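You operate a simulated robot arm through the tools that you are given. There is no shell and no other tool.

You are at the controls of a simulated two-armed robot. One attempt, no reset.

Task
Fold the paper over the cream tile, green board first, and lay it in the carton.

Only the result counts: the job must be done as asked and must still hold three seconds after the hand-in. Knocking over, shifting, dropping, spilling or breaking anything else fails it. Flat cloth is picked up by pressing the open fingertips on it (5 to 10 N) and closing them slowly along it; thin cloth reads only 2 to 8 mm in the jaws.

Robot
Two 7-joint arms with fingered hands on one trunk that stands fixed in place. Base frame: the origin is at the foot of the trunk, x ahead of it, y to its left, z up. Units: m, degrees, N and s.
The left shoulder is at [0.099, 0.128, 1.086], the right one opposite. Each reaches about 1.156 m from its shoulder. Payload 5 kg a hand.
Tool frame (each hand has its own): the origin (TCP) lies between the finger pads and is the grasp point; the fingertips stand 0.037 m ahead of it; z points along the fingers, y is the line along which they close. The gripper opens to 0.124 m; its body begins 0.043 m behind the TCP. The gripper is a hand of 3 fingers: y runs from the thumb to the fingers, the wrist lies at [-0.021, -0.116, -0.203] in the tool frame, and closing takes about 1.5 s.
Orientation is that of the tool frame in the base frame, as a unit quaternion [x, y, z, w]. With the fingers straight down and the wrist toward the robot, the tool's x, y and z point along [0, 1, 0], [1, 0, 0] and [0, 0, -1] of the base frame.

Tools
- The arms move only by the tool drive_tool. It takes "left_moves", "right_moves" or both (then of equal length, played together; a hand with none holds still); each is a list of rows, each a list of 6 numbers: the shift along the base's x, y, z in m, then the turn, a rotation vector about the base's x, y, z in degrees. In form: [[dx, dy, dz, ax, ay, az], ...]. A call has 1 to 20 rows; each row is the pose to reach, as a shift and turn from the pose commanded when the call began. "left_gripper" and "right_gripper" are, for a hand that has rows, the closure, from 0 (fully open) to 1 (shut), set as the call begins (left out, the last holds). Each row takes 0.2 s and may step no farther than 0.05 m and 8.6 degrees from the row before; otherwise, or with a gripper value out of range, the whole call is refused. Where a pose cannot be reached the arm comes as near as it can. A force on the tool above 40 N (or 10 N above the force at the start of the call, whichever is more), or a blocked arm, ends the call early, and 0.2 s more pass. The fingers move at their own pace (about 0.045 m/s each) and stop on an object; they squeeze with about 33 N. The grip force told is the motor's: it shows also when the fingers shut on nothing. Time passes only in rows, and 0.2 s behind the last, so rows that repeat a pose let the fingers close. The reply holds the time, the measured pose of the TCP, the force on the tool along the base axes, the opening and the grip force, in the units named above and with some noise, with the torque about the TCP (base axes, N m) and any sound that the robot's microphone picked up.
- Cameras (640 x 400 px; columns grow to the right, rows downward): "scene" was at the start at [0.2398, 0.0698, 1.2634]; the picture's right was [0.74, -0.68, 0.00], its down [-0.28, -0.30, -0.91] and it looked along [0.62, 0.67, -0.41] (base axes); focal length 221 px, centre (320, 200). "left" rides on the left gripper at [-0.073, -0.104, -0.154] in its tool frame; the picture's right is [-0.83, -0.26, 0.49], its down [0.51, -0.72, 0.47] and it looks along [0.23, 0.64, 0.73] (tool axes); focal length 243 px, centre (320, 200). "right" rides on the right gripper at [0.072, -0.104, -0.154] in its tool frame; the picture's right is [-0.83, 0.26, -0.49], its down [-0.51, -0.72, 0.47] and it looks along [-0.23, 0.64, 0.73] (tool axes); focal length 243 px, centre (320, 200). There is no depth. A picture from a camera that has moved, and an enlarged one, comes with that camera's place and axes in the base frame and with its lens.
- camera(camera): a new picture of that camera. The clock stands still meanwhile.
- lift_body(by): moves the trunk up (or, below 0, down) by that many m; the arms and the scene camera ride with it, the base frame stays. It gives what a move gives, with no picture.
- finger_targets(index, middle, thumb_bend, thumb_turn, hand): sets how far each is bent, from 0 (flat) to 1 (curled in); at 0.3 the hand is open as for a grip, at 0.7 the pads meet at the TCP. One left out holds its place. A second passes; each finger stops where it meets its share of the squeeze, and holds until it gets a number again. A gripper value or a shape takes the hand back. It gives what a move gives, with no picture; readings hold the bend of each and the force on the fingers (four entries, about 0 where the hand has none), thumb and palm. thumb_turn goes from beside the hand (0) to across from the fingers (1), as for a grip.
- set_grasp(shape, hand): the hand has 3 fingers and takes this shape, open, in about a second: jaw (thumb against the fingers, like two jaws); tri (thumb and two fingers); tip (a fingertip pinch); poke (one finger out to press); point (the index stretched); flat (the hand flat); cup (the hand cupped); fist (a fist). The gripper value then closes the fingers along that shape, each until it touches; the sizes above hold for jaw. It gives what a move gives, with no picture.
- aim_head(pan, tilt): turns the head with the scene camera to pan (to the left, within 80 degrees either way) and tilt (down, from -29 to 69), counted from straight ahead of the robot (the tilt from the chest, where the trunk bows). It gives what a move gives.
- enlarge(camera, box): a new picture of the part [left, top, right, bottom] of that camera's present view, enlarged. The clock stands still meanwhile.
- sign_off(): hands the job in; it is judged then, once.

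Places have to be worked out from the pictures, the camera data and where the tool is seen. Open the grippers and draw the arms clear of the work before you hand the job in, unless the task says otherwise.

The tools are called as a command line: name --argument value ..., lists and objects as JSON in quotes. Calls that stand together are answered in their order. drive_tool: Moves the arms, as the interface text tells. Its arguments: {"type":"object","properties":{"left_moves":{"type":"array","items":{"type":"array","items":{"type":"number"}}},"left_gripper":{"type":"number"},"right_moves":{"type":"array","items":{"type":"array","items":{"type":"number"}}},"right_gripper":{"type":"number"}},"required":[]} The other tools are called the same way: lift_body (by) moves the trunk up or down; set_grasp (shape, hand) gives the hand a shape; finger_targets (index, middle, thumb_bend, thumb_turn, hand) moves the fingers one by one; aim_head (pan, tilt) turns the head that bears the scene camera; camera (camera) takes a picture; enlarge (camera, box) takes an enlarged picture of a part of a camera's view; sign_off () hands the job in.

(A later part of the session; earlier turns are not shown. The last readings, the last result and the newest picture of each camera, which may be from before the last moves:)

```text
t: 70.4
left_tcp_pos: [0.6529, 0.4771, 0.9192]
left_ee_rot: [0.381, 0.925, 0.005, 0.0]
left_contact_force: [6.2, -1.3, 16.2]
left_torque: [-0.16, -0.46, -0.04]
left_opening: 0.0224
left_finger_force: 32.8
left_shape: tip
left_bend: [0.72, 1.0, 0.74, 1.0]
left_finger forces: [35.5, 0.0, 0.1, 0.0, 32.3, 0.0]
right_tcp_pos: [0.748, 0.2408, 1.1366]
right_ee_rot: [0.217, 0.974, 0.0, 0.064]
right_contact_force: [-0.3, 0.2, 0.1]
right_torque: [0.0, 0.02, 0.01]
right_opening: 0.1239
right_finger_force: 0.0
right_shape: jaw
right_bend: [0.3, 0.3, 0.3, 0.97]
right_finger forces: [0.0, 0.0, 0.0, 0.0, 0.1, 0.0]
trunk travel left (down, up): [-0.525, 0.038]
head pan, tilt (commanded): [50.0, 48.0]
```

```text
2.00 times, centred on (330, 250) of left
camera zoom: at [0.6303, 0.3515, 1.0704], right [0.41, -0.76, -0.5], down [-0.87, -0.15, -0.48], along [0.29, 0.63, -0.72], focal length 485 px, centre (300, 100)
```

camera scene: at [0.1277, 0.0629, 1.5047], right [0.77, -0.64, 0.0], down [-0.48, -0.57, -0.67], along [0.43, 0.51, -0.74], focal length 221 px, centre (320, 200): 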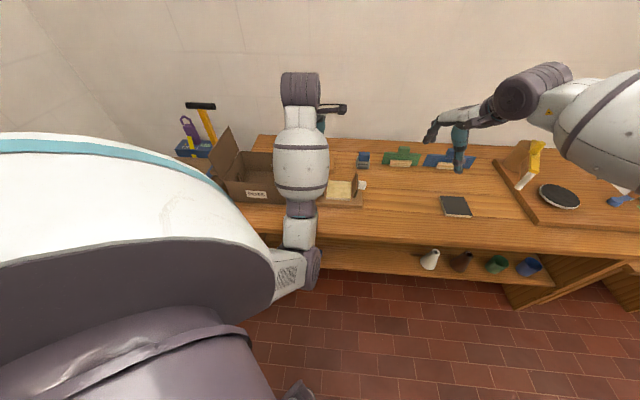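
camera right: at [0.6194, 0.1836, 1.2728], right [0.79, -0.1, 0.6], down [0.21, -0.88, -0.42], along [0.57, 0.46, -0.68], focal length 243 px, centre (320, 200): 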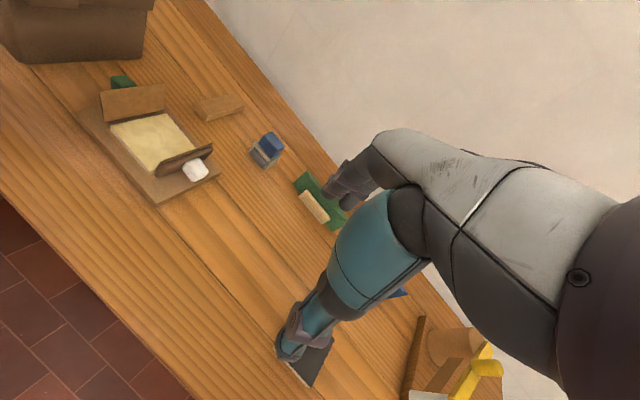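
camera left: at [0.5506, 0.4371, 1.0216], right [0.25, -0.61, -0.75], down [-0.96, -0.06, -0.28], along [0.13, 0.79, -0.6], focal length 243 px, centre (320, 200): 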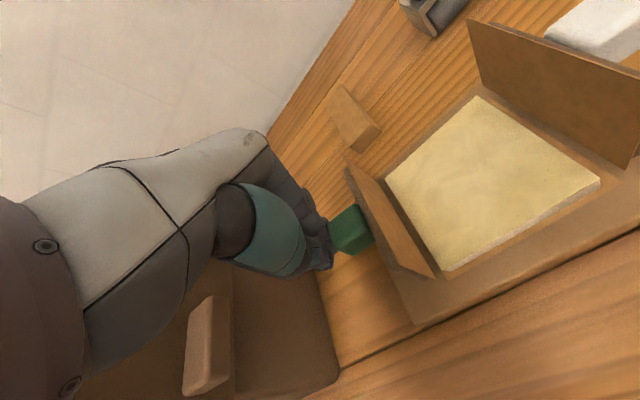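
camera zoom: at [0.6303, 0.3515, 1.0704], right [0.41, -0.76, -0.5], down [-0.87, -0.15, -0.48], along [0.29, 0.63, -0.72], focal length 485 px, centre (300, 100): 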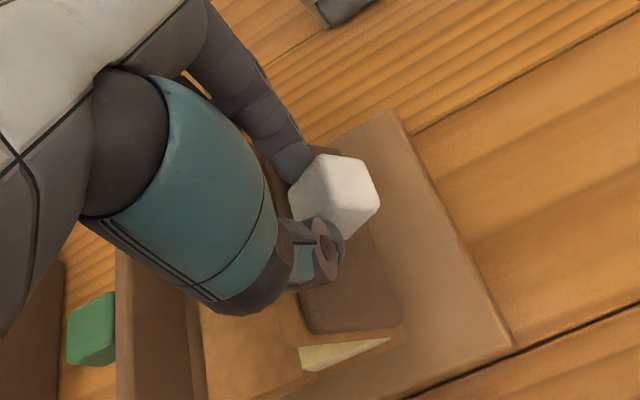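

The 16 N is mostly radial, so this arc wants about 2–3 mm more height. I'll correct that and continue downward on the far side.

drive_tool --left_moves '[[-0.002, 0.002, 0.002, 0, 0, 0], [-0.0042, 0.0042, 0.0025, 0, 0, 0], [-0.006, 0.006, 0.002, 0, 0, 0], [-0.008, 0.008, 0.0012, 0, 0, 0], [-0.0098, 0.0098, 0.0003, 0, 0, 0], [-0.0117, 0.0117, -0.0008, 0, 0, 0]]'

enlarge --camera "right" --box '[90, 60, 260, 220]'

enlarge --camera "left" --box '[220, 150, 440, 350]'

```text
t: 71.8
left_tcp_pos: [0.6401, 0.4886, 0.917]
left_ee_rot: [0.381, 0.925, 0.005, -0.003]
left_contact_force: [7.0, -0.5, 6.4]
left_torque: [-0.26, -0.45, 0.02]
left_opening: 0.0223
left_finger_force: 32.7
left_shape: tip
left_bend: [0.72, 1.0, 0.74, 1.0]
left_finger forces: [35.0, 0.0, 0.0, 0.0, 38.9, 0.0]
right_tcp_pos: [0.748, 0.2417, 1.1328]
right_ee_rot: [0.216, 0.974, -0.001, 0.063]
right_contact_force: [-0.2, 0.3, 0.6]
right_torque: [-0.01, 0.0, 0.01]
right_opening: 0.1239
right_finger_force: 0.0
right_shape: jaw
right_bend: [0.3, 0.3, 0.3, 0.97]
right_finger forces: [0.0, 0.1, 0.0, 0.0, 0.1, 0.0]
trunk travel left (down, up): [-0.525, 0.038]
head pan, tilt (commanded): [50.0, 48.0]
```

```text
2.50 times, centred on (175, 140) of right
camera zoom: at [0.6196, 0.1833, 1.2727], right [0.79, -0.1, 0.6], down [0.21, -0.88, -0.42], along [0.57, 0.46, -0.68], focal length 606 px, centre (682, 350)
```

zoom: 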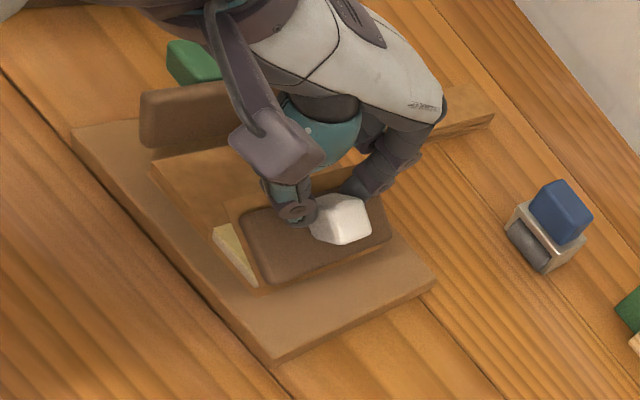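

```text
2.00 times, centred on (330, 250) of left
camera zoom: at [0.6193, 0.3629, 1.068], right [0.41, -0.76, -0.5], down [-0.87, -0.15, -0.47], along [0.29, 0.63, -0.73], focal length 485 px, centre (300, 100)
```

zoom: 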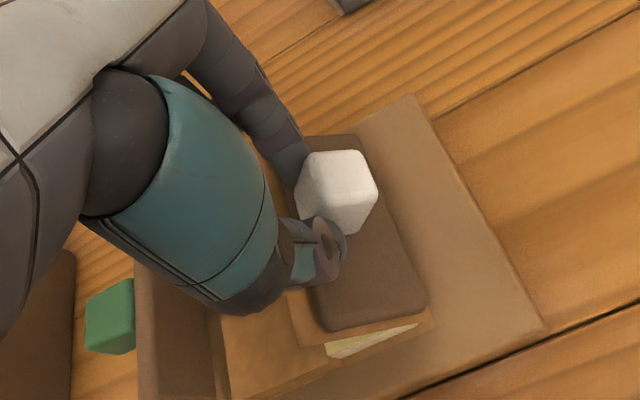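

Forces are low and the white flap is laying over. I'll take the last part of the arc down to closed.

drive_tool --left_moves '[[-0.0018, 0.0018, -0.0012, 0, 0, 0], [-0.0036, 0.0036, -0.0026, 0, 0, 0], [-0.0053, 0.0053, -0.0041, 0, 0, 0], [-0.007, 0.007, -0.0057, 0, 0, 0], [-0.0086, 0.0086, -0.0074, 0, 0, 0], [-0.0101, 0.0101, -0.0092, 0, 0, 0]]'

enlarge --camera "right" --box '[90, 60, 260, 220]'

enlarge --camera "left" --box '[220, 150, 440, 350]'

```text
t: 73.2
left_tcp_pos: [0.6305, 0.4999, 0.9082]
left_ee_rot: [0.38, 0.925, 0.005, -0.002]
left_contact_force: [0.9, 2.5, 11.8]
left_torque: [-0.26, -0.24, 0.03]
left_opening: 0.0223
left_finger_force: 33.0
left_shape: tip
left_bend: [0.72, 1.0, 0.74, 1.0]
left_finger forces: [34.5, 0.1, 0.0, 0.0, 39.6, 0.0]
right_tcp_pos: [0.7468, 0.2412, 1.1338]
right_ee_rot: [0.217, 0.974, -0.001, 0.065]
right_contact_force: [0.0, -0.4, -0.5]
right_torque: [-0.03, 0.02, 0.01]
right_opening: 0.1237
right_finger_force: 0.2
right_shape: jaw
right_bend: [0.3, 0.3, 0.3, 0.97]
right_finger forces: [0.0, 0.0, 0.0, 0.1, 0.1, 0.1]
trunk travel left (down, up): [-0.525, 0.038]
head pan, tilt (commanded): [50.0, 48.0]
```

```text
2.50 times, centred on (175, 140) of right
camera zoom: at [0.6185, 0.1832, 1.2734], right [0.79, -0.1, 0.6], down [0.21, -0.88, -0.42], along [0.57, 0.46, -0.68], focal length 606 px, centre (682, 350)
```

zoom: 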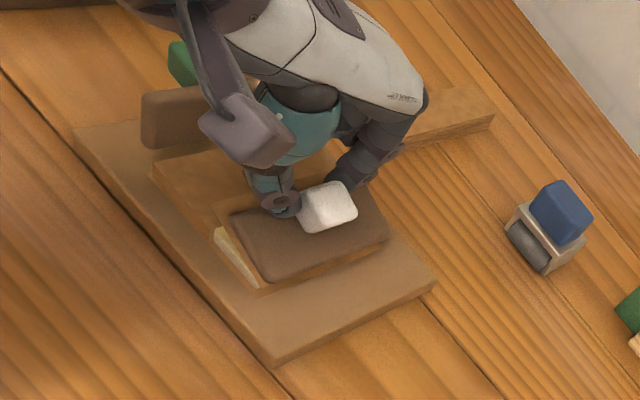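

```text
2.00 times, centred on (330, 250) of left
camera zoom: at [0.6089, 0.3731, 1.0596], right [0.41, -0.76, -0.5], down [-0.87, -0.15, -0.47], along [0.29, 0.63, -0.72], focal length 485 px, centre (300, 100)
```

zoom: 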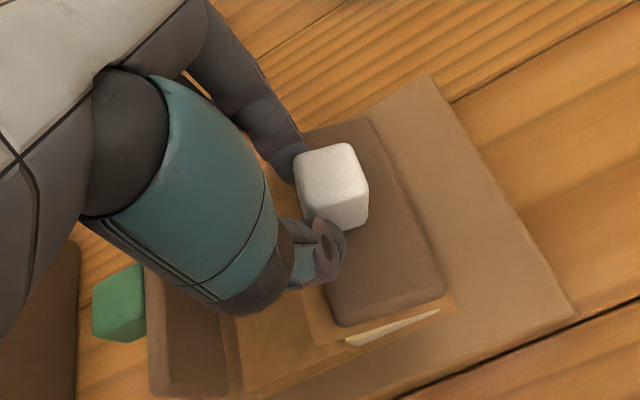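

There's about 10° left to close. I'll finish the arc and press gently to crease.

drive_tool --left_moves '[[-0.0014, 0.0014, -0.002, 0, 0, 0], [-0.0028, 0.0028, -0.004, 0, 0, 0], [-0.0038, 0.0038, -0.0058, 0, 0, 0], [-0.0045, 0.0045, -0.0075, 0, 0, 0], [-0.0048, 0.0048, -0.009, 0, 0, 0]]'

enlarge --camera "right" --box '[90, 60, 260, 220]'

enlarge --camera "left" --box '[260, 170, 480, 370]'

```text
t: 74.4
left_tcp_pos: [0.6249, 0.5044, 0.8991]
left_ee_rot: [0.38, 0.925, 0.005, -0.001]
left_contact_force: [1.1, 7.2, 10.7]
left_torque: [0.08, -0.3, 0.12]
left_opening: 0.0225
left_finger_force: 33.0
left_shape: tip
left_bend: [0.72, 1.0, 0.74, 1.0]
left_finger forces: [36.8, 0.0, 0.0, 0.1, 31.1, 0.0]
right_tcp_pos: [0.7485, 0.2416, 1.1345]
right_ee_rot: [0.216, 0.974, -0.002, 0.064]
right_contact_force: [-0.6, -0.1, 0.5]
right_torque: [0.0, -0.01, 0.04]
right_opening: 0.1238
right_finger_force: 0.0
right_shape: jaw
right_bend: [0.3, 0.3, 0.3, 0.97]
right_finger forces: [0.0, 0.0, 0.0, 0.0, 0.0, 0.0]
trunk travel left (down, up): [-0.525, 0.038]
head pan, tilt (commanded): [50.0, 48.0]
```

```text
2.50 times, centred on (175, 140) of right
camera zoom: at [0.6185, 0.1838, 1.2733], right [0.79, -0.1, 0.6], down [0.21, -0.88, -0.42], along [0.57, 0.46, -0.68], focal length 606 px, centre (682, 350)
```

zoom: 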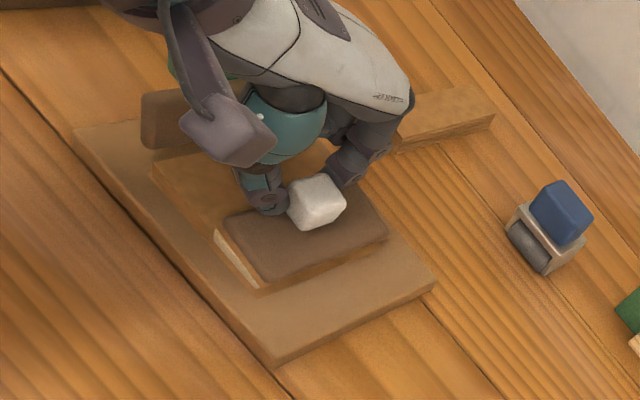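

```text
2.00 times, centred on (370, 270) of left
camera zoom: at [0.603, 0.3787, 1.0504], right [0.41, -0.76, -0.5], down [-0.87, -0.15, -0.47], along [0.29, 0.63, -0.72], focal length 485 px, centre (220, 60)
```

zoom: 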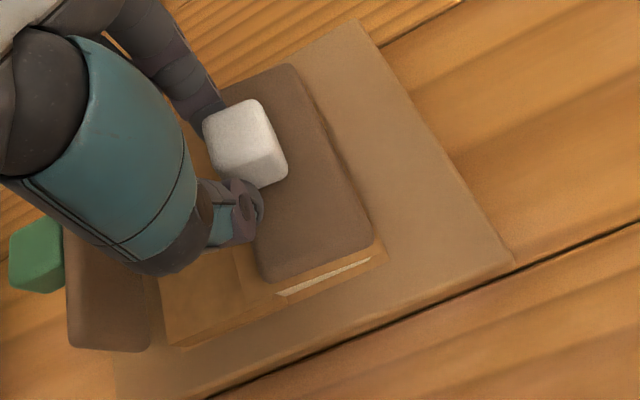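

It's within about 2 mm of closed. I'll press straight down a little more to set the crease.

drive_tool --left_moves '[[0, 0, -0.002, 0, 0, 0], [0, 0, -0.004, 0, 0, 0], [0, 0, -0.006, 0, 0, 0], [0, 0, -0.006, 0, 0, 0]]'

enlarge --camera "right" --box '[90, 60, 260, 220]'

enlarge --camera "left" --box '[260, 170, 480, 370]'

```text
t: 75.4
left_tcp_pos: [0.6228, 0.5063, 0.8933]
left_ee_rot: [0.379, 0.925, 0.006, -0.001]
left_contact_force: [-13.9, 13.0, 17.7]
left_torque: [0.22, 0.13, 0.26]
left_opening: 0.0224
left_finger_force: 33.2
left_shape: tip
left_bend: [0.72, 1.0, 0.74, 1.0]
left_finger forces: [34.3, 0.0, 0.0, 0.1, 34.9, 0.0]
right_tcp_pos: [0.7457, 0.2427, 1.1356]
right_ee_rot: [0.217, 0.974, 0.0, 0.066]
right_contact_force: [-0.1, -0.4, 0.0]
right_torque: [0.03, 0.01, -0.02]
right_opening: 0.124
right_finger_force: 0.1
right_shape: jaw
right_bend: [0.3, 0.3, 0.3, 0.97]
right_finger forces: [0.0, 0.1, 0.1, 0.1, 0.0, 0.0]
trunk travel left (down, up): [-0.525, 0.038]
head pan, tilt (commanded): [50.0, 48.0]
```

```text
2.50 times, centred on (175, 140) of right
camera zoom: at [0.6163, 0.1839, 1.2744], right [0.79, -0.1, 0.6], down [0.21, -0.88, -0.42], along [0.57, 0.46, -0.68], focal length 606 px, centre (682, 350)
```

zoom: 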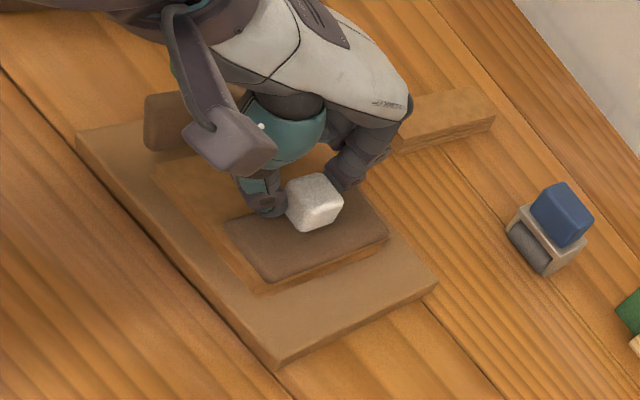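

```text
2.00 times, centred on (370, 270) of left
camera zoom: at [0.602, 0.3798, 1.0454], right [0.41, -0.76, -0.5], down [-0.87, -0.15, -0.47], along [0.29, 0.63, -0.72], focal length 485 px, centre (220, 60)
```

zoom: 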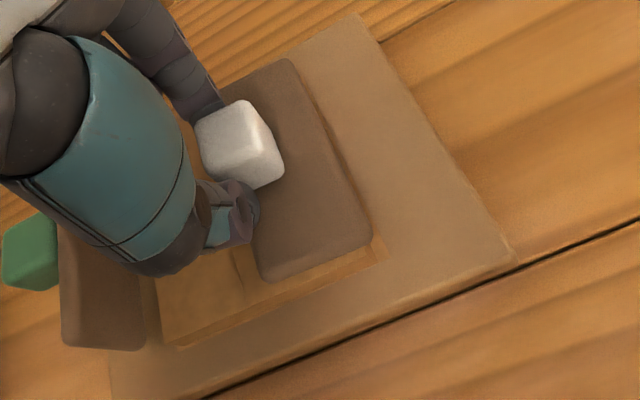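

The tile is now fully wrapped, with no cream showing, and pressed at 18 N. I'll swing the white board back open by its knob along the same arc and check that the flap stays down.

drive_tool --left_moves '[[-0.0008, 0.0008, 0.002, 0, 0, 0], [-0.0004, 0.0004, 0.004, 0, 0, 0], [0.0006, -0.0006, 0.0066, 0, 0, 0], [0.002, -0.002, 0.0087, 0, 0, 0], [0.0034, -0.0034, 0.0106, 0, 0, 0], [0.005, -0.005, 0.0124, 0, 0, 0], [0.0065, -0.0065, 0.0141, 0, 0, 0]]'

enlarge --camera "right" --box '[90, 60, 260, 220]'

enlarge --camera "left" --box '[260, 170, 480, 370]'

```text
t: 77.0
left_tcp_pos: [0.6311, 0.4983, 0.9065]
left_ee_rot: [0.38, 0.925, 0.004, -0.002]
left_contact_force: [-10.2, 8.4, 5.7]
left_torque: [0.35, 0.65, 0.3]
left_opening: 0.0217
left_finger_force: 32.9
left_shape: tip
left_bend: [0.72, 1.0, 0.74, 1.0]
left_finger forces: [31.4, 0.0, 0.0, 0.1, 42.5, 0.0]
right_tcp_pos: [0.7475, 0.2431, 1.1351]
right_ee_rot: [0.217, 0.974, -0.001, 0.065]
right_contact_force: [0.1, 0.6, 0.8]
right_torque: [0.01, -0.04, 0.0]
right_opening: 0.1238
right_finger_force: 0.0
right_shape: jaw
right_bend: [0.3, 0.3, 0.3, 0.97]
right_finger forces: [0.0, 0.0, 0.0, 0.0, 0.0, 0.0]
trunk travel left (down, up): [-0.525, 0.038]
head pan, tilt (commanded): [50.0, 48.0]
```

```text
2.50 times, centred on (175, 140) of right
camera zoom: at [0.6178, 0.1843, 1.2734], right [0.79, -0.1, 0.6], down [0.21, -0.88, -0.42], along [0.57, 0.46, -0.68], focal length 606 px, centre (682, 350)
```

zoom: 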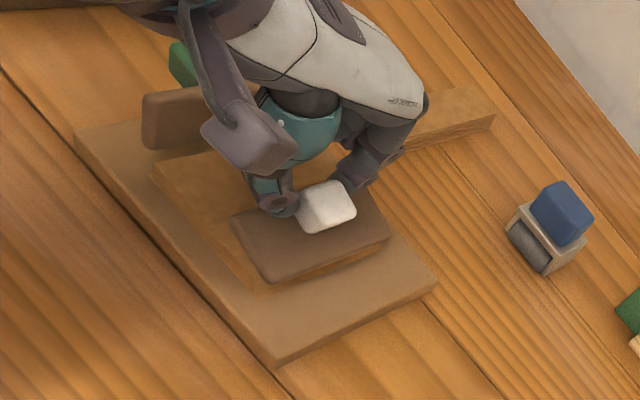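

```text
2.00 times, centred on (370, 270) of left
camera zoom: at [0.6092, 0.3726, 1.0579], right [0.41, -0.77, -0.5], down [-0.87, -0.15, -0.47], along [0.29, 0.63, -0.73], focal length 485 px, centre (220, 60)
```

zoom: 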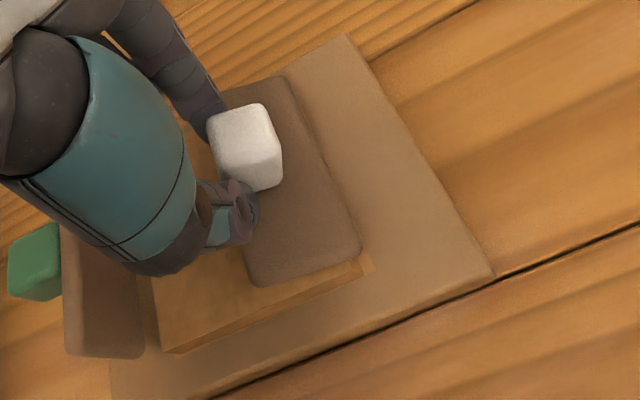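

The parcel stays flat as the board lifts. The load is mildly inward, so I'll raise the path slightly and continue.

drive_tool --left_moves '[[0.0008, -0.0008, 0.003, 0, 0, 0], [0.0027, -0.0027, 0.0061, 0, 0, 0], [0.0045, -0.0045, 0.0075, 0, 0, 0], [0.0063, -0.0063, 0.0087, 0, 0, 0], [0.0082, -0.0082, 0.0098, 0, 0, 0], [0.01, -0.01, 0.0107, 0, 0, 0], [0.012, -0.012, 0.0115, 0, 0, 0], [0.0139, -0.0139, 0.0122, 0, 0, 0]]'

enlarge --camera "right" --box '[90, 60, 260, 220]'

enlarge --camera "left" --box '[260, 170, 480, 370]'

```text
t: 78.8
left_tcp_pos: [0.6476, 0.4833, 0.9166]
left_ee_rot: [0.38, 0.925, 0.003, -0.002]
left_contact_force: [-8.0, -1.9, -9.4]
left_torque: [0.1, 0.39, 0.12]
left_opening: 0.0208
left_finger_force: 33.1
left_shape: tip
left_bend: [0.72, 1.0, 0.74, 1.0]
left_finger forces: [27.4, 0.0, 0.1, 0.0, 34.4, 0.0]
right_tcp_pos: [0.7498, 0.2422, 1.133]
right_ee_rot: [0.217, 0.974, -0.002, 0.064]
right_contact_force: [-0.3, -0.1, -0.2]
right_torque: [0.05, -0.02, 0.0]
right_opening: 0.1241
right_finger_force: 0.0
right_shape: jaw
right_bend: [0.3, 0.3, 0.3, 0.97]
right_finger forces: [0.0, 0.0, 0.1, 0.0, 0.0, 0.1]
trunk travel left (down, up): [-0.525, 0.038]
head pan, tilt (commanded): [50.0, 48.0]
```

```text
2.50 times, centred on (175, 140) of right
camera zoom: at [0.6195, 0.184, 1.2725], right [0.79, -0.1, 0.6], down [0.21, -0.88, -0.42], along [0.57, 0.46, -0.68], focal length 606 px, centre (682, 350)
```

zoom: 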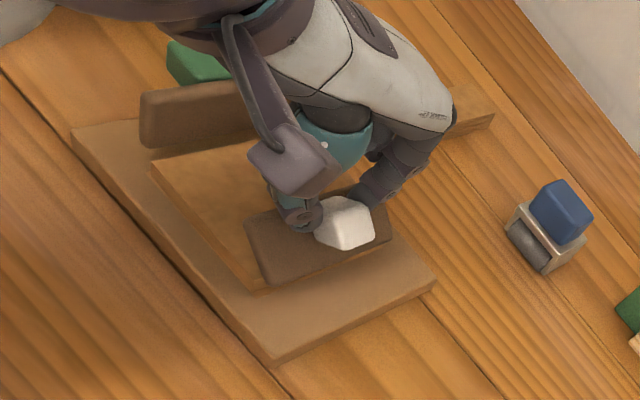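

```text
2.00 times, centred on (370, 270) of left
camera zoom: at [0.625, 0.3581, 1.0694], right [0.41, -0.77, -0.5], down [-0.87, -0.15, -0.47], along [0.29, 0.63, -0.73], focal length 485 px, centre (220, 60)
```

zoom: 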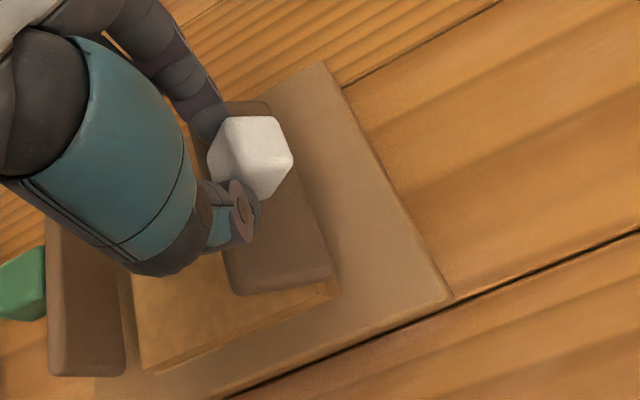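

It's going well, with about 10 N loads. I'll continue to upright.

drive_tool --left_moves '[[0.002, -0.002, 0.0002, 0, 0, 0], [0.004, -0.004, 0.0002, 0, 0, 0], [0.006, -0.006, 0.0002, 0, 0, 0], [0.008, -0.008, 0.0002, 0, 0, 0], [0.01, -0.01, 0, 0, 0, 0], [0.012, -0.012, -0.0002, 0, 0, 0], [0.014, -0.014, -0.0007, 0, 0, 0], [0.016, -0.016, -0.0013, 0, 0, 0]]'

enlarge --camera "right" --box '[90, 60, 260, 220]'

enlarge --camera "left" --box '[260, 170, 480, 370]'

```text
t: 80.6
left_tcp_pos: [0.6621, 0.4672, 0.9162]
left_ee_rot: [0.381, 0.925, 0.005, -0.001]
left_contact_force: [-5.2, 4.5, -0.4]
left_torque: [0.25, 0.37, 0.18]
left_opening: 0.0209
left_finger_force: 33.1
left_shape: tip
left_bend: [0.72, 1.0, 0.74, 1.0]
left_finger forces: [31.3, 0.0, 0.0, 0.0, 32.8, 0.0]
right_tcp_pos: [0.7478, 0.2423, 1.1338]
right_ee_rot: [0.217, 0.974, 0.0, 0.065]
right_contact_force: [0.1, 0.0, -0.3]
right_torque: [0.01, 0.02, 0.01]
right_opening: 0.1237
right_finger_force: 0.0
right_shape: jaw
right_bend: [0.3, 0.3, 0.3, 0.97]
right_finger forces: [0.1, 0.0, 0.0, 0.0, 0.0, 0.0]
trunk travel left (down, up): [-0.525, 0.038]
head pan, tilt (commanded): [50.0, 48.0]
```

```text
2.50 times, centred on (175, 140) of right
camera zoom: at [0.6189, 0.184, 1.2732], right [0.79, -0.1, 0.6], down [0.21, -0.88, -0.42], along [0.57, 0.46, -0.68], focal length 606 px, centre (682, 350)
```

zoom: 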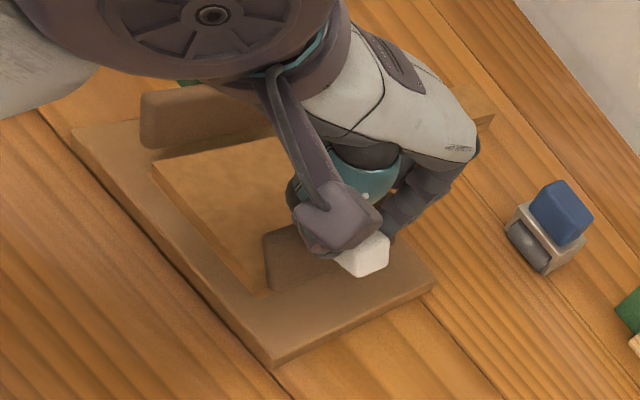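

```text
2.00 times, centred on (370, 270) of left
camera zoom: at [0.6404, 0.3418, 1.0694], right [0.41, -0.76, -0.5], down [-0.87, -0.15, -0.47], along [0.29, 0.63, -0.72], focal length 485 px, centre (220, 60)
```

zoom: 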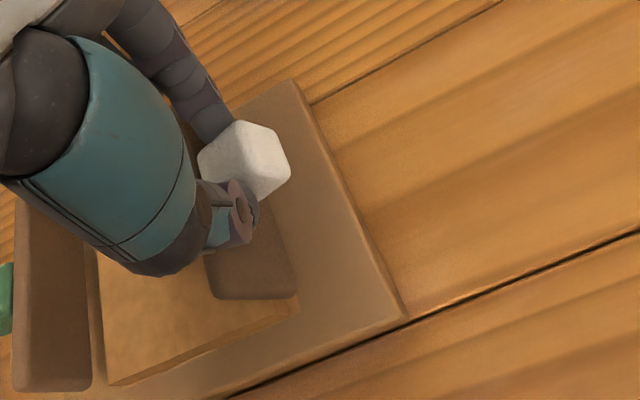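

Now the last part, back to the board's original lean.

drive_tool --left_moves '[[0.002, -0.002, -0.0005, 0, 0, 0], [0.0039, -0.0039, -0.001, 0, 0, 0], [0.0058, -0.0058, -0.002, 0, 0, 0], [0.0076, -0.0076, -0.003, 0, 0, 0], [0.0094, -0.0094, -0.0042, 0, 0, 0], [0.0112, -0.0112, -0.0055, 0, 0, 0], [0.0126, -0.0126, -0.0068, 0, 0, 0], [0.0142, -0.0142, -0.008, 0, 0, 0]]'

enlarge --camera "left" --box '[200, 170, 420, 370]'

enlarge --camera "right" --box '[90, 60, 260, 220]'

```text
t: 82.4
left_tcp_pos: [0.6754, 0.4535, 0.9093]
left_ee_rot: [0.381, 0.925, 0.005, -0.002]
left_contact_force: [-3.5, 4.3, 1.5]
left_torque: [0.29, 0.32, 0.16]
left_opening: 0.0208
left_finger_force: 33.1
left_shape: tip
left_bend: [0.72, 1.0, 0.74, 1.0]
left_finger forces: [32.4, 0.0, 0.0, 0.0, 32.7, 0.1]
right_tcp_pos: [0.7475, 0.2423, 1.1342]
right_ee_rot: [0.216, 0.974, -0.002, 0.064]
right_contact_force: [-0.2, -0.4, 0.5]
right_torque: [-0.02, -0.01, -0.02]
right_opening: 0.1238
right_finger_force: 0.0
right_shape: jaw
right_bend: [0.3, 0.3, 0.3, 0.97]
right_finger forces: [0.0, 0.0, 0.0, 0.0, 0.0, 0.1]
trunk travel left (down, up): [-0.525, 0.038]
head pan, tilt (commanded): [50.0, 48.0]
```

```text
2.00 times, centred on (310, 270) of left
camera zoom: at [0.6542, 0.328, 1.0611], right [0.41, -0.77, -0.5], down [-0.87, -0.15, -0.47], along [0.29, 0.63, -0.73], focal length 485 px, centre (340, 60)
```

zoom: 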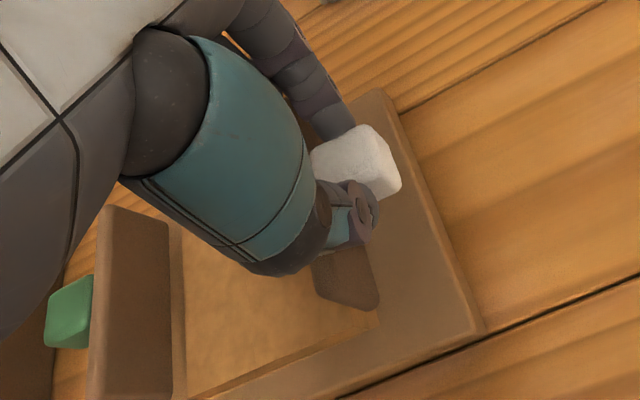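

```text
2.50 times, centred on (175, 140) of right
camera zoom: at [0.6188, 0.1838, 1.2731], right [0.79, -0.1, 0.6], down [0.21, -0.88, -0.42], along [0.57, 0.46, -0.68], focal length 606 px, centre (682, 350)
```

zoom: 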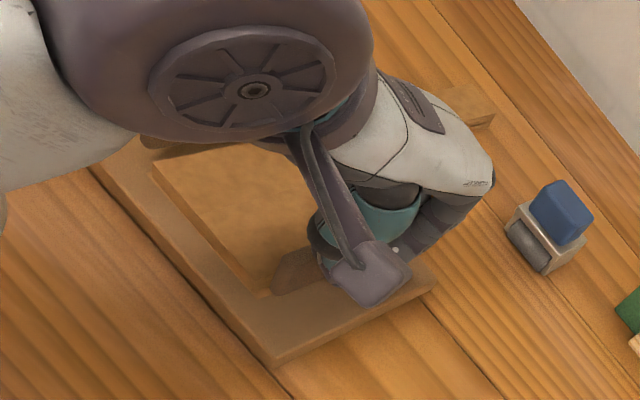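

The white board is back at its original lean to within about 2 mm. I'll nudge it the last bit, release, and rise clear.

drive_tool --left_moves '[[0.0012, -0.0012, -0.0005, 0, 0, 0], [0.0024, -0.0024, -0.001, 0, 0, 0]]'

drive_tool --left_moves '[[0, 0, 0, 0, 0, 0], [0, 0, 0, 0, 0, 0], [0, 0, 0, 0, 0, 0], [0, 0, 0, 0, 0, 0], [0, 0, 0.03, 0, 0, 0], [0, 0, 0.07, 0, 0, 0], [0, 0, 0.11, 0, 0, 0], [0, 0, 0.15, 0, 0, 0]]' --left_gripper 0.5

camera --camera "left"

enlarge --camera "right" --box '[70, 40, 240, 220]'

```text
t: 83.0
left_tcp_pos: [0.677, 0.4524, 0.9075]
left_ee_rot: [0.379, 0.925, 0.005, -0.001]
left_contact_force: [-4.8, 5.8, -1.6]
left_torque: [0.35, 0.36, 0.16]
left_opening: 0.0207
left_finger_force: 33.4
left_shape: tip
left_bend: [0.72, 1.0, 0.74, 1.0]
left_finger forces: [32.5, 0.0, 0.0, 0.1, 31.7, 0.1]
right_tcp_pos: [0.7482, 0.2422, 1.1324]
right_ee_rot: [0.217, 0.974, -0.002, 0.064]
right_contact_force: [0.0, 0.4, -0.9]
right_torque: [0.02, 0.01, 0.01]
right_opening: 0.1237
right_finger_force: 0.0
right_shape: jaw
right_bend: [0.3, 0.3, 0.3, 0.97]
right_finger forces: [0.0, 0.0, 0.0, 0.0, 0.1, 0.0]
trunk travel left (down, up): [-0.525, 0.038]
head pan, tilt (commanded): [50.0, 48.0]
```

```text
t: 84.8
left_tcp_pos: [0.6791, 0.4494, 1.0593]
left_ee_rot: [0.38, 0.925, 0.004, -0.002]
left_contact_force: [-0.8, 0.3, -0.9]
left_torque: [0.01, 0.03, 0.02]
left_opening: 0.0618
left_finger_force: 0.1
left_shape: tip
left_bend: [0.73, 0.98, 0.69, 1.0]
left_finger forces: [0.1, 0.0, 0.1, 0.0, 0.1, 0.1]
right_tcp_pos: [0.7485, 0.2416, 1.1337]
right_ee_rot: [0.217, 0.974, 0.0, 0.066]
right_contact_force: [0.1, 0.2, 0.8]
right_torque: [0.02, 0.06, -0.03]
right_opening: 0.1239
right_finger_force: 0.0
right_shape: jaw
right_bend: [0.3, 0.3, 0.3, 0.97]
right_finger forces: [0.0, 0.0, 0.0, 0.1, 0.0, 0.1]
trunk travel left (down, up): [-0.525, 0.038]
head pan, tilt (commanded): [50.0, 48.0]
```

```text
taken
camera left: at [0.6572, 0.3245, 1.2115], right [0.41, -0.76, -0.5], down [-0.87, -0.15, -0.47], along [0.29, 0.63, -0.73], focal length 243 px, centre (320, 200)
```

left: 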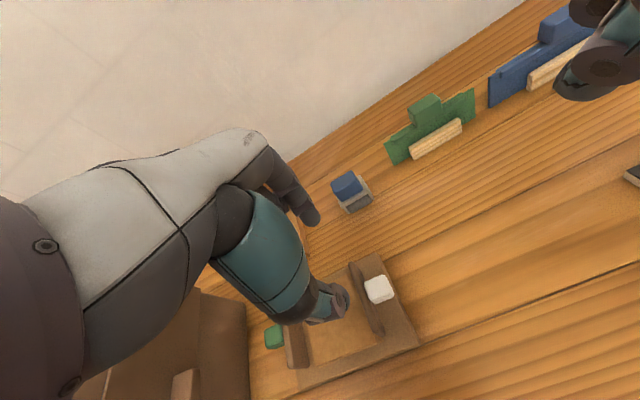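

```text
2.22 times, centred on (155, 130) of right
camera zoom: at [0.6192, 0.1833, 1.2734], right [0.79, -0.1, 0.6], down [0.21, -0.88, -0.42], along [0.57, 0.46, -0.68], focal length 539 px, centre (687, 356)
```

zoom: 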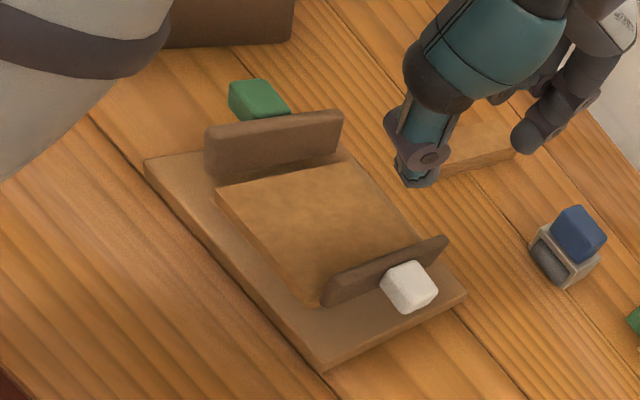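

Both boards are open and the paper stays wrapped as a flat packet. I'll set the left hand back to an open jaw and move to where its camera sees the packet well.

set_grasp --hand "left" --shape "jaw"

drive_tool --left_moves '[[-0.03, 0.022, 0.006, 0, 0, 0], [-0.06, 0.044, 0.012, 0, 0, 0], [-0.09, 0.067, 0.018, 0, 0, 0], [-0.12, 0.089, 0.024, 0, 0, 0], [-0.149, 0.111, 0.028, 0, 0, 0], [-0.149, 0.111, 0.028, 0, 0, 0]]' --left_gripper 0

enlarge --camera "left" --box '[340, 150, 560, 340]'

enlarge --camera "right" --box '[90, 60, 220, 200]'

```text
t: 85.7
left_tcp_pos: [0.6803, 0.4511, 1.0582]
left_ee_rot: [0.381, 0.925, 0.005, -0.002]
left_contact_force: [0.8, 0.4, -0.2]
left_torque: [-0.02, 0.01, 0.01]
left_opening: 0.1238
left_finger_force: 0.1
left_shape: jaw
left_bend: [0.3, 0.3, 0.3, 0.98]
left_finger forces: [0.0, 0.0, 0.0, 0.0, 0.0, 0.0]
right_tcp_pos: [0.748, 0.2421, 1.1345]
right_ee_rot: [0.217, 0.974, -0.001, 0.064]
right_contact_force: [0.2, 0.4, 1.0]
right_torque: [0.0, -0.04, -0.02]
right_opening: 0.1237
right_finger_force: 0.1
right_shape: jaw
right_bend: [0.3, 0.3, 0.3, 0.97]
right_finger forces: [0.0, 0.1, 0.0, 0.1, 0.0, 0.1]
trunk travel left (down, up): [-0.525, 0.038]
head pan, tilt (commanded): [50.0, 48.0]
```

```text
t: 87.1
left_tcp_pos: [0.5302, 0.5613, 1.0854]
left_ee_rot: [0.38, 0.925, 0.004, -0.001]
left_contact_force: [0.7, -0.6, 0.0]
left_torque: [-0.02, -0.01, 0.0]
left_opening: 0.1237
left_finger_force: 0.0
left_shape: jaw
left_bend: [0.3, 0.3, 0.3, 0.98]
left_finger forces: [0.0, 0.1, 0.1, 0.0, 0.0, 0.1]
right_tcp_pos: [0.7496, 0.2414, 1.1336]
right_ee_rot: [0.217, 0.974, -0.002, 0.064]
right_contact_force: [-0.6, -0.5, -0.7]
right_torque: [0.0, 0.02, -0.01]
right_opening: 0.1235
right_finger_force: 0.0
right_shape: jaw
right_bend: [0.3, 0.3, 0.3, 0.97]
right_finger forces: [0.0, 0.0, 0.1, 0.0, 0.1, 0.0]
trunk travel left (down, up): [-0.525, 0.038]
head pan, tilt (commanded): [50.0, 48.0]
```

```text
2.11 times, centred on (450, 245) of left
camera zoom: at [0.5089, 0.4354, 1.2368], right [0.41, -0.76, -0.5], down [-0.87, -0.15, -0.47], along [0.29, 0.63, -0.73], focal length 511 px, centre (46, 105)
```

zoom: 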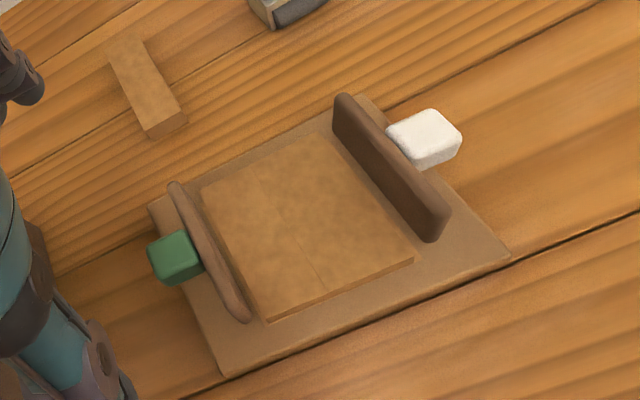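

```text
2.86 times, centred on (155, 130) of right
camera zoom: at [0.62, 0.1832, 1.2725], right [0.79, -0.1, 0.6], down [0.21, -0.88, -0.42], along [0.57, 0.46, -0.68], focal length 693 px, centre (791, 400)
```

zoom: 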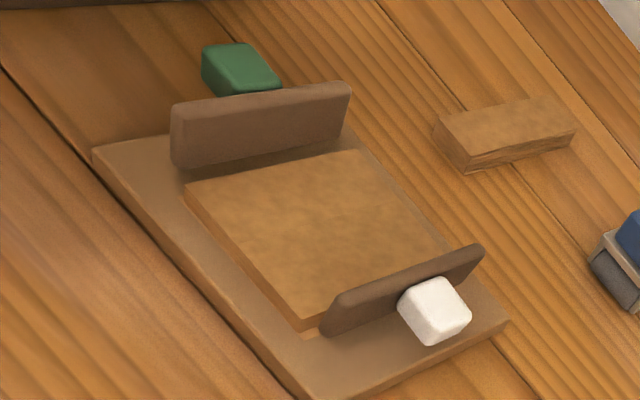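

The packet is neatly wrapped, with the white-side flap lying over the green-side flap. I'll zoom on its back edge to find the pegs before placing the fingers.

enlarge --camera "left" --box '[390, 180, 490, 290]'

enlarge --camera "right" --box '[110, 90, 200, 180]'

```text
3.64 times, centred on (440, 235) of left
camera zoom: at [0.5089, 0.4354, 1.2368], right [0.41, -0.76, -0.5], down [-0.87, -0.15, -0.47], along [0.29, 0.63, -0.73], focal length 882 px, centre (-116, 73)
```

zoom: 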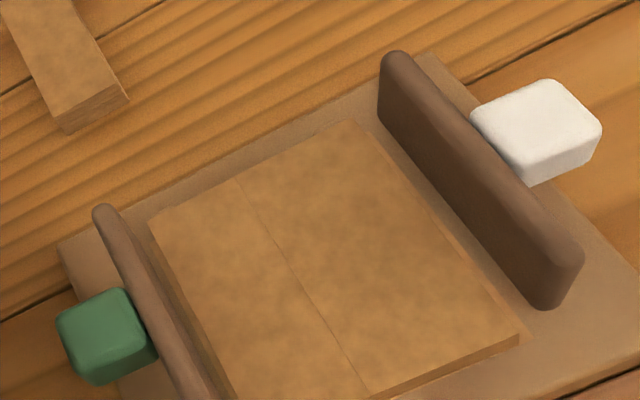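

```text
4.44 times, centred on (155, 135) of right
camera zoom: at [0.62, 0.1832, 1.2725], right [0.79, -0.1, 0.6], down [0.21, -0.88, -0.42], along [0.57, 0.46, -0.68], focal length 1078 px, centre (1053, 489)
```

zoom: 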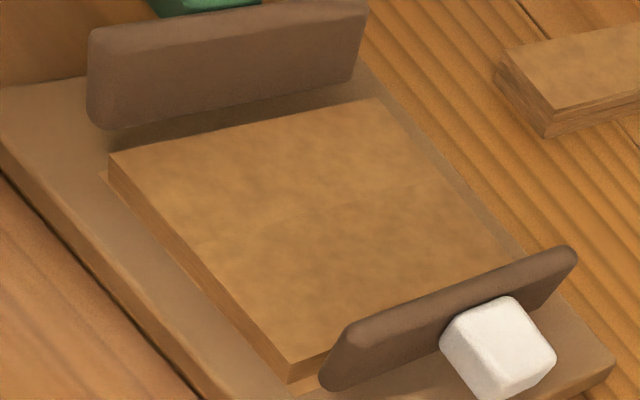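

The pegs sit at the packet's back corners, leaving the middle free for two fingers. The packet centre is r≈0.069, n≈0.801, the same spot where I set the tile down, so I'll move over it and descend with the jaw open.

drive_tool --left_moves '[[0.028, -0.0141, 0, 0, 0, 0], [0.056, -0.0282, 0, 0, 0, 0], [0.0836, -0.0423, 0, 0, 0, 0], [0.0836, -0.0423, -0.045, 0, 0, 0], [0.0836, -0.0423, -0.09, 0, 0, 0], [0.0836, -0.0423, -0.13, 0, 0, 0], [0.0836, -0.0423, -0.165, 0, 0, 0], [0.0836, -0.0423, -0.185, 0, 0, 0], [0.0836, -0.0423, -0.185, 0, 0, 0]]'

enlarge --camera "left" --box '[220, 140, 480, 380]'

enlarge --camera "right" --box '[70, 40, 240, 220]'

```text
t: 89.1
left_tcp_pos: [0.613, 0.519, 0.9018]
left_ee_rot: [0.381, 0.925, 0.005, -0.002]
left_contact_force: [-0.8, -0.5, -0.1]
left_torque: [0.0, 0.01, 0.04]
left_opening: 0.124
left_finger_force: 0.1
left_shape: jaw
left_bend: [0.3, 0.3, 0.3, 0.98]
left_finger forces: [0.0, 0.0, 0.0, 0.0, 0.0, 0.1]
right_tcp_pos: [0.7489, 0.2409, 1.1343]
right_ee_rot: [0.217, 0.974, -0.001, 0.065]
right_contact_force: [0.5, -1.0, -1.1]
right_torque: [0.0, -0.01, 0.0]
right_opening: 0.1239
right_finger_force: 0.0
right_shape: jaw
right_bend: [0.3, 0.3, 0.3, 0.97]
right_finger forces: [0.0, 0.0, 0.1, 0.0, 0.0, 0.0]
trunk travel left (down, up): [-0.525, 0.038]
head pan, tilt (commanded): [50.0, 48.0]
```

```text
1.67 times, centred on (350, 260) of left
camera zoom: at [0.5915, 0.3935, 1.0538], right [0.41, -0.76, -0.5], down [-0.87, -0.15, -0.47], along [0.29, 0.63, -0.73], focal length 404 px, centre (270, 100)
```

zoom: 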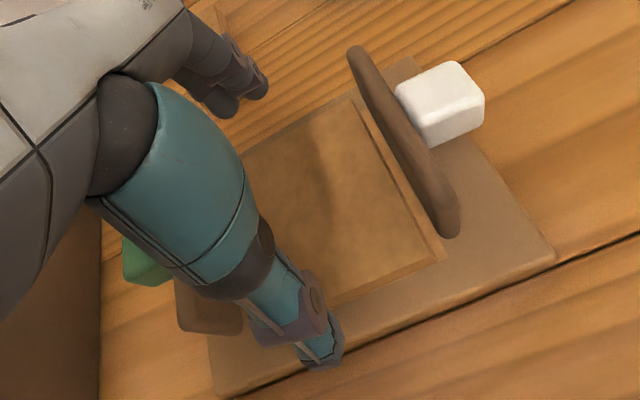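

```text
2.22 times, centred on (155, 130) of right
camera zoom: at [0.6193, 0.1835, 1.273], right [0.79, -0.1, 0.6], down [0.21, -0.88, -0.42], along [0.57, 0.46, -0.68], focal length 539 px, centre (687, 356)
```

zoom: 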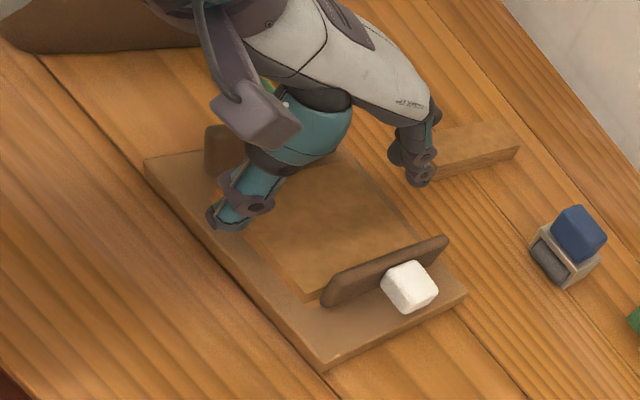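

Thumb in front and fingers behind the packet, both clear. I'll lower to grip height in steps, watching force.

drive_tool --left_moves '[[0, 0, -0.015, 0, 0, 0], [0, 0, -0.028, 0, 0, 0], [0, 0, -0.036, 0, 0, 0], [0, 0, -0.041, 0, 0, 0], [0, 0, -0.041, 0, 0, 0]]'

enlarge --camera "left" --box '[220, 140, 480, 380]'

enlarge --camera "right" --box '[70, 40, 240, 220]'

```text
t: 90.3
left_tcp_pos: [0.6143, 0.5199, 0.8601]
left_ee_rot: [0.38, 0.925, 0.004, -0.002]
left_contact_force: [-0.1, -0.3, 0.1]
left_torque: [0.02, -0.04, 0.01]
left_opening: 0.1239
left_finger_force: 0.1
left_shape: jaw
left_bend: [0.3, 0.3, 0.3, 0.98]
left_finger forces: [0.1, 0.0, 0.0, 0.1, 0.1, 0.0]
right_tcp_pos: [0.7485, 0.242, 1.1335]
right_ee_rot: [0.216, 0.974, -0.001, 0.065]
right_contact_force: [-0.3, -0.1, 0.0]
right_torque: [0.02, -0.01, 0.01]
right_opening: 0.1238
right_finger_force: 0.1
right_shape: jaw
right_bend: [0.3, 0.3, 0.3, 0.97]
right_finger forces: [0.0, 0.0, 0.0, 0.0, 0.0, 0.1]
trunk travel left (down, up): [-0.525, 0.038]
head pan, tilt (commanded): [50.0, 48.0]
```

```text
1.67 times, centred on (350, 260) of left
camera zoom: at [0.5916, 0.3944, 1.0118], right [0.41, -0.77, -0.5], down [-0.87, -0.15, -0.47], along [0.29, 0.63, -0.73], focal length 404 px, centre (270, 100)
```

zoom: 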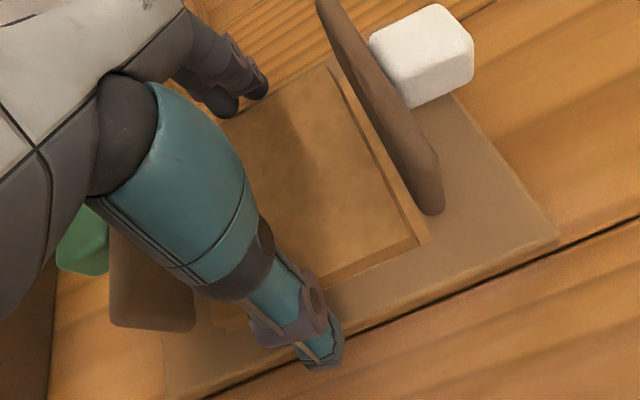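

```text
2.22 times, centred on (155, 130) of right
camera zoom: at [0.6194, 0.1836, 1.2729], right [0.79, -0.1, 0.6], down [0.21, -0.88, -0.42], along [0.57, 0.46, -0.68], focal length 539 px, centre (687, 356)
```

zoom: 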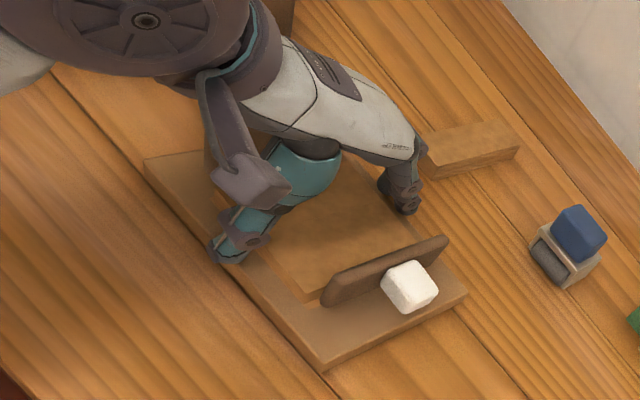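

I'm at grip height with no contact yet. I'll close the jaw on the packet's front and back edges.

drive_tool --left_moves '[[0, 0, 0, 0, 0, 0], [0, 0, 0, 0, 0, 0], [0, 0, 0, 0, 0, 0], [0, 0, 0, 0, 0, 0], [0, 0, 0, 0, 0, 0], [0, 0, 0, 0, 0, 0], [0, 0, 0, 0, 0, 0], [0, 0, 0, 0, 0, 0]]' --left_gripper 1

enlarge --camera "left" --box '[220, 140, 480, 380]'

enlarge --camera "right" --box '[70, 40, 240, 220]'

```text
t: 92.1
left_tcp_pos: [0.6127, 0.52, 0.8598]
left_ee_rot: [0.381, 0.925, 0.004, -0.002]
left_contact_force: [-0.3, -0.4, -0.1]
left_torque: [-0.01, 0.04, -0.04]
left_opening: 0.0944
left_finger_force: 32.8
left_shape: jaw
left_bend: [0.27, 0.35, 0.54, 0.99]
left_finger forces: [19.3, 10.3, 0.0, 0.0, 30.0, 0.1]
right_tcp_pos: [0.7492, 0.2418, 1.1337]
right_ee_rot: [0.217, 0.974, -0.001, 0.064]
right_contact_force: [0.7, 0.1, -0.3]
right_torque: [0.03, 0.01, 0.01]
right_opening: 0.1239
right_finger_force: 0.1
right_shape: jaw
right_bend: [0.3, 0.3, 0.3, 0.97]
right_finger forces: [0.0, 0.0, 0.0, 0.1, 0.0, 0.0]
trunk travel left (down, up): [-0.525, 0.038]
head pan, tilt (commanded): [50.0, 48.0]
```

```text
1.67 times, centred on (350, 260) of left
camera zoom: at [0.5917, 0.3945, 1.0118], right [0.41, -0.77, -0.5], down [-0.87, -0.15, -0.47], along [0.29, 0.63, -0.73], focal length 404 px, centre (270, 100)
```

zoom: 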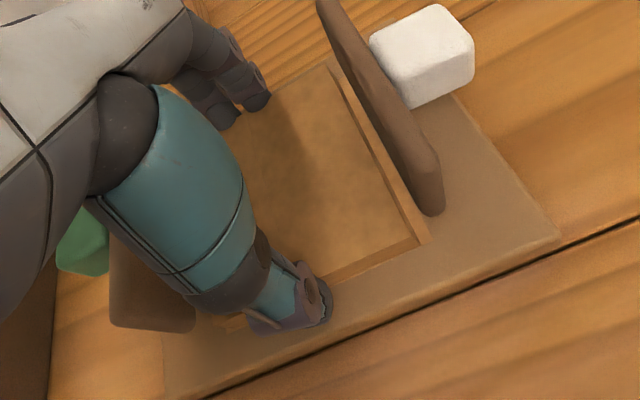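

```text
2.22 times, centred on (155, 130) of right
camera zoom: at [0.6196, 0.1838, 1.2727], right [0.79, -0.1, 0.6], down [0.21, -0.88, -0.42], along [0.57, 0.46, -0.68], focal length 539 px, centre (687, 356)
```

zoom: 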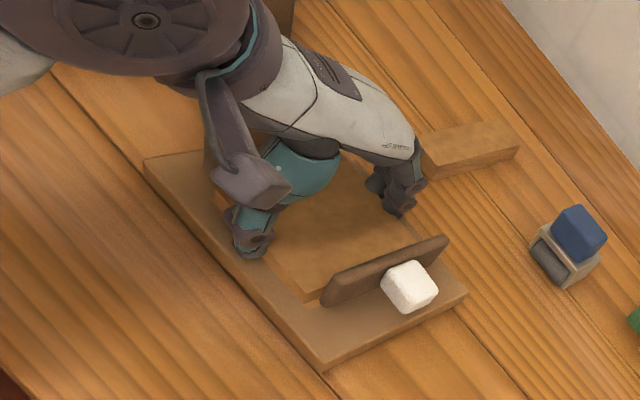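

The packet is gripped just as the tile was (33 N, 94.4 mm). I'll lift slowly and check that the paper comes along with the tile.

drive_tool --left_moves '[[0, 0, 0.003, 0, 0, 0], [0, 0, 0.008, 0, 0, 0], [0, 0, 0.015, 0, 0, 0], [0, 0, 0.025, 0, 0, 0], [0, 0, 0.035, 0, 0, 0]]'

enlarge --camera "left" --box '[220, 140, 480, 380]'

enlarge --camera "right" --box '[70, 40, 240, 220]'

```text
t: 93.3
left_tcp_pos: [0.6151, 0.5181, 0.8943]
left_ee_rot: [0.38, 0.925, 0.004, -0.002]
left_contact_force: [-0.3, 0.7, -2.8]
left_torque: [-0.02, 0.03, -0.03]
left_opening: 0.0943
left_finger_force: 32.9
left_shape: jaw
left_bend: [0.27, 0.35, 0.54, 0.99]
left_finger forces: [19.5, 10.5, 0.1, 0.0, 29.9, 0.0]
right_tcp_pos: [0.75, 0.2415, 1.1332]
right_ee_rot: [0.217, 0.974, -0.001, 0.064]
right_contact_force: [-0.3, 0.2, -0.3]
right_torque: [-0.03, 0.01, 0.0]
right_opening: 0.1238
right_finger_force: 0.1
right_shape: jaw
right_bend: [0.3, 0.3, 0.3, 0.97]
right_finger forces: [0.1, 0.0, 0.0, 0.0, 0.0, 0.0]
trunk travel left (down, up): [-0.525, 0.038]
head pan, tilt (commanded): [50.0, 48.0]
```

```text
1.67 times, centred on (350, 260) of left
camera zoom: at [0.5924, 0.3933, 1.0462], right [0.41, -0.76, -0.5], down [-0.87, -0.15, -0.47], along [0.29, 0.63, -0.73], focal length 404 px, centre (270, 100)
```

zoom: 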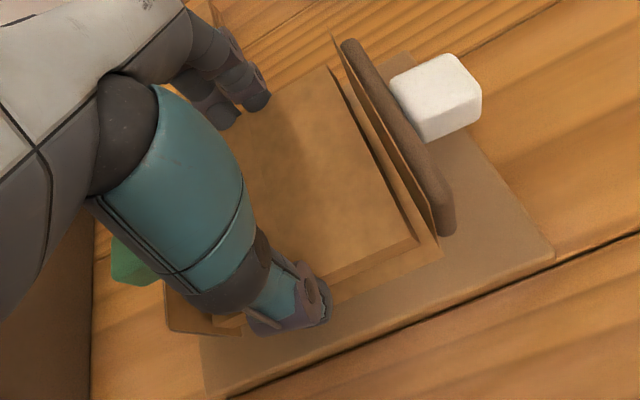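

```text
2.22 times, centred on (155, 130) of right
camera zoom: at [0.6196, 0.1837, 1.2728], right [0.79, -0.1, 0.6], down [0.21, -0.88, -0.42], along [0.57, 0.46, -0.68], focal length 539 px, centre (687, 356)
```

zoom: 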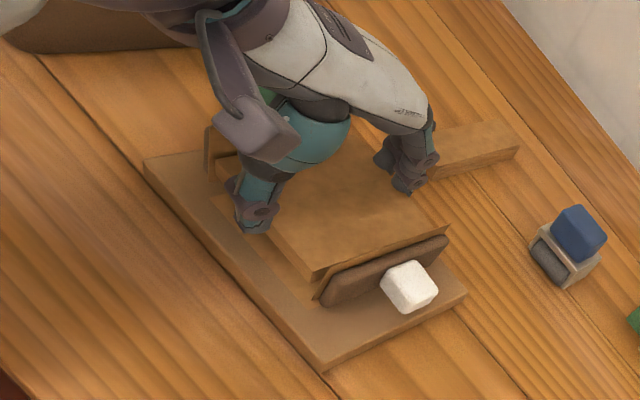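

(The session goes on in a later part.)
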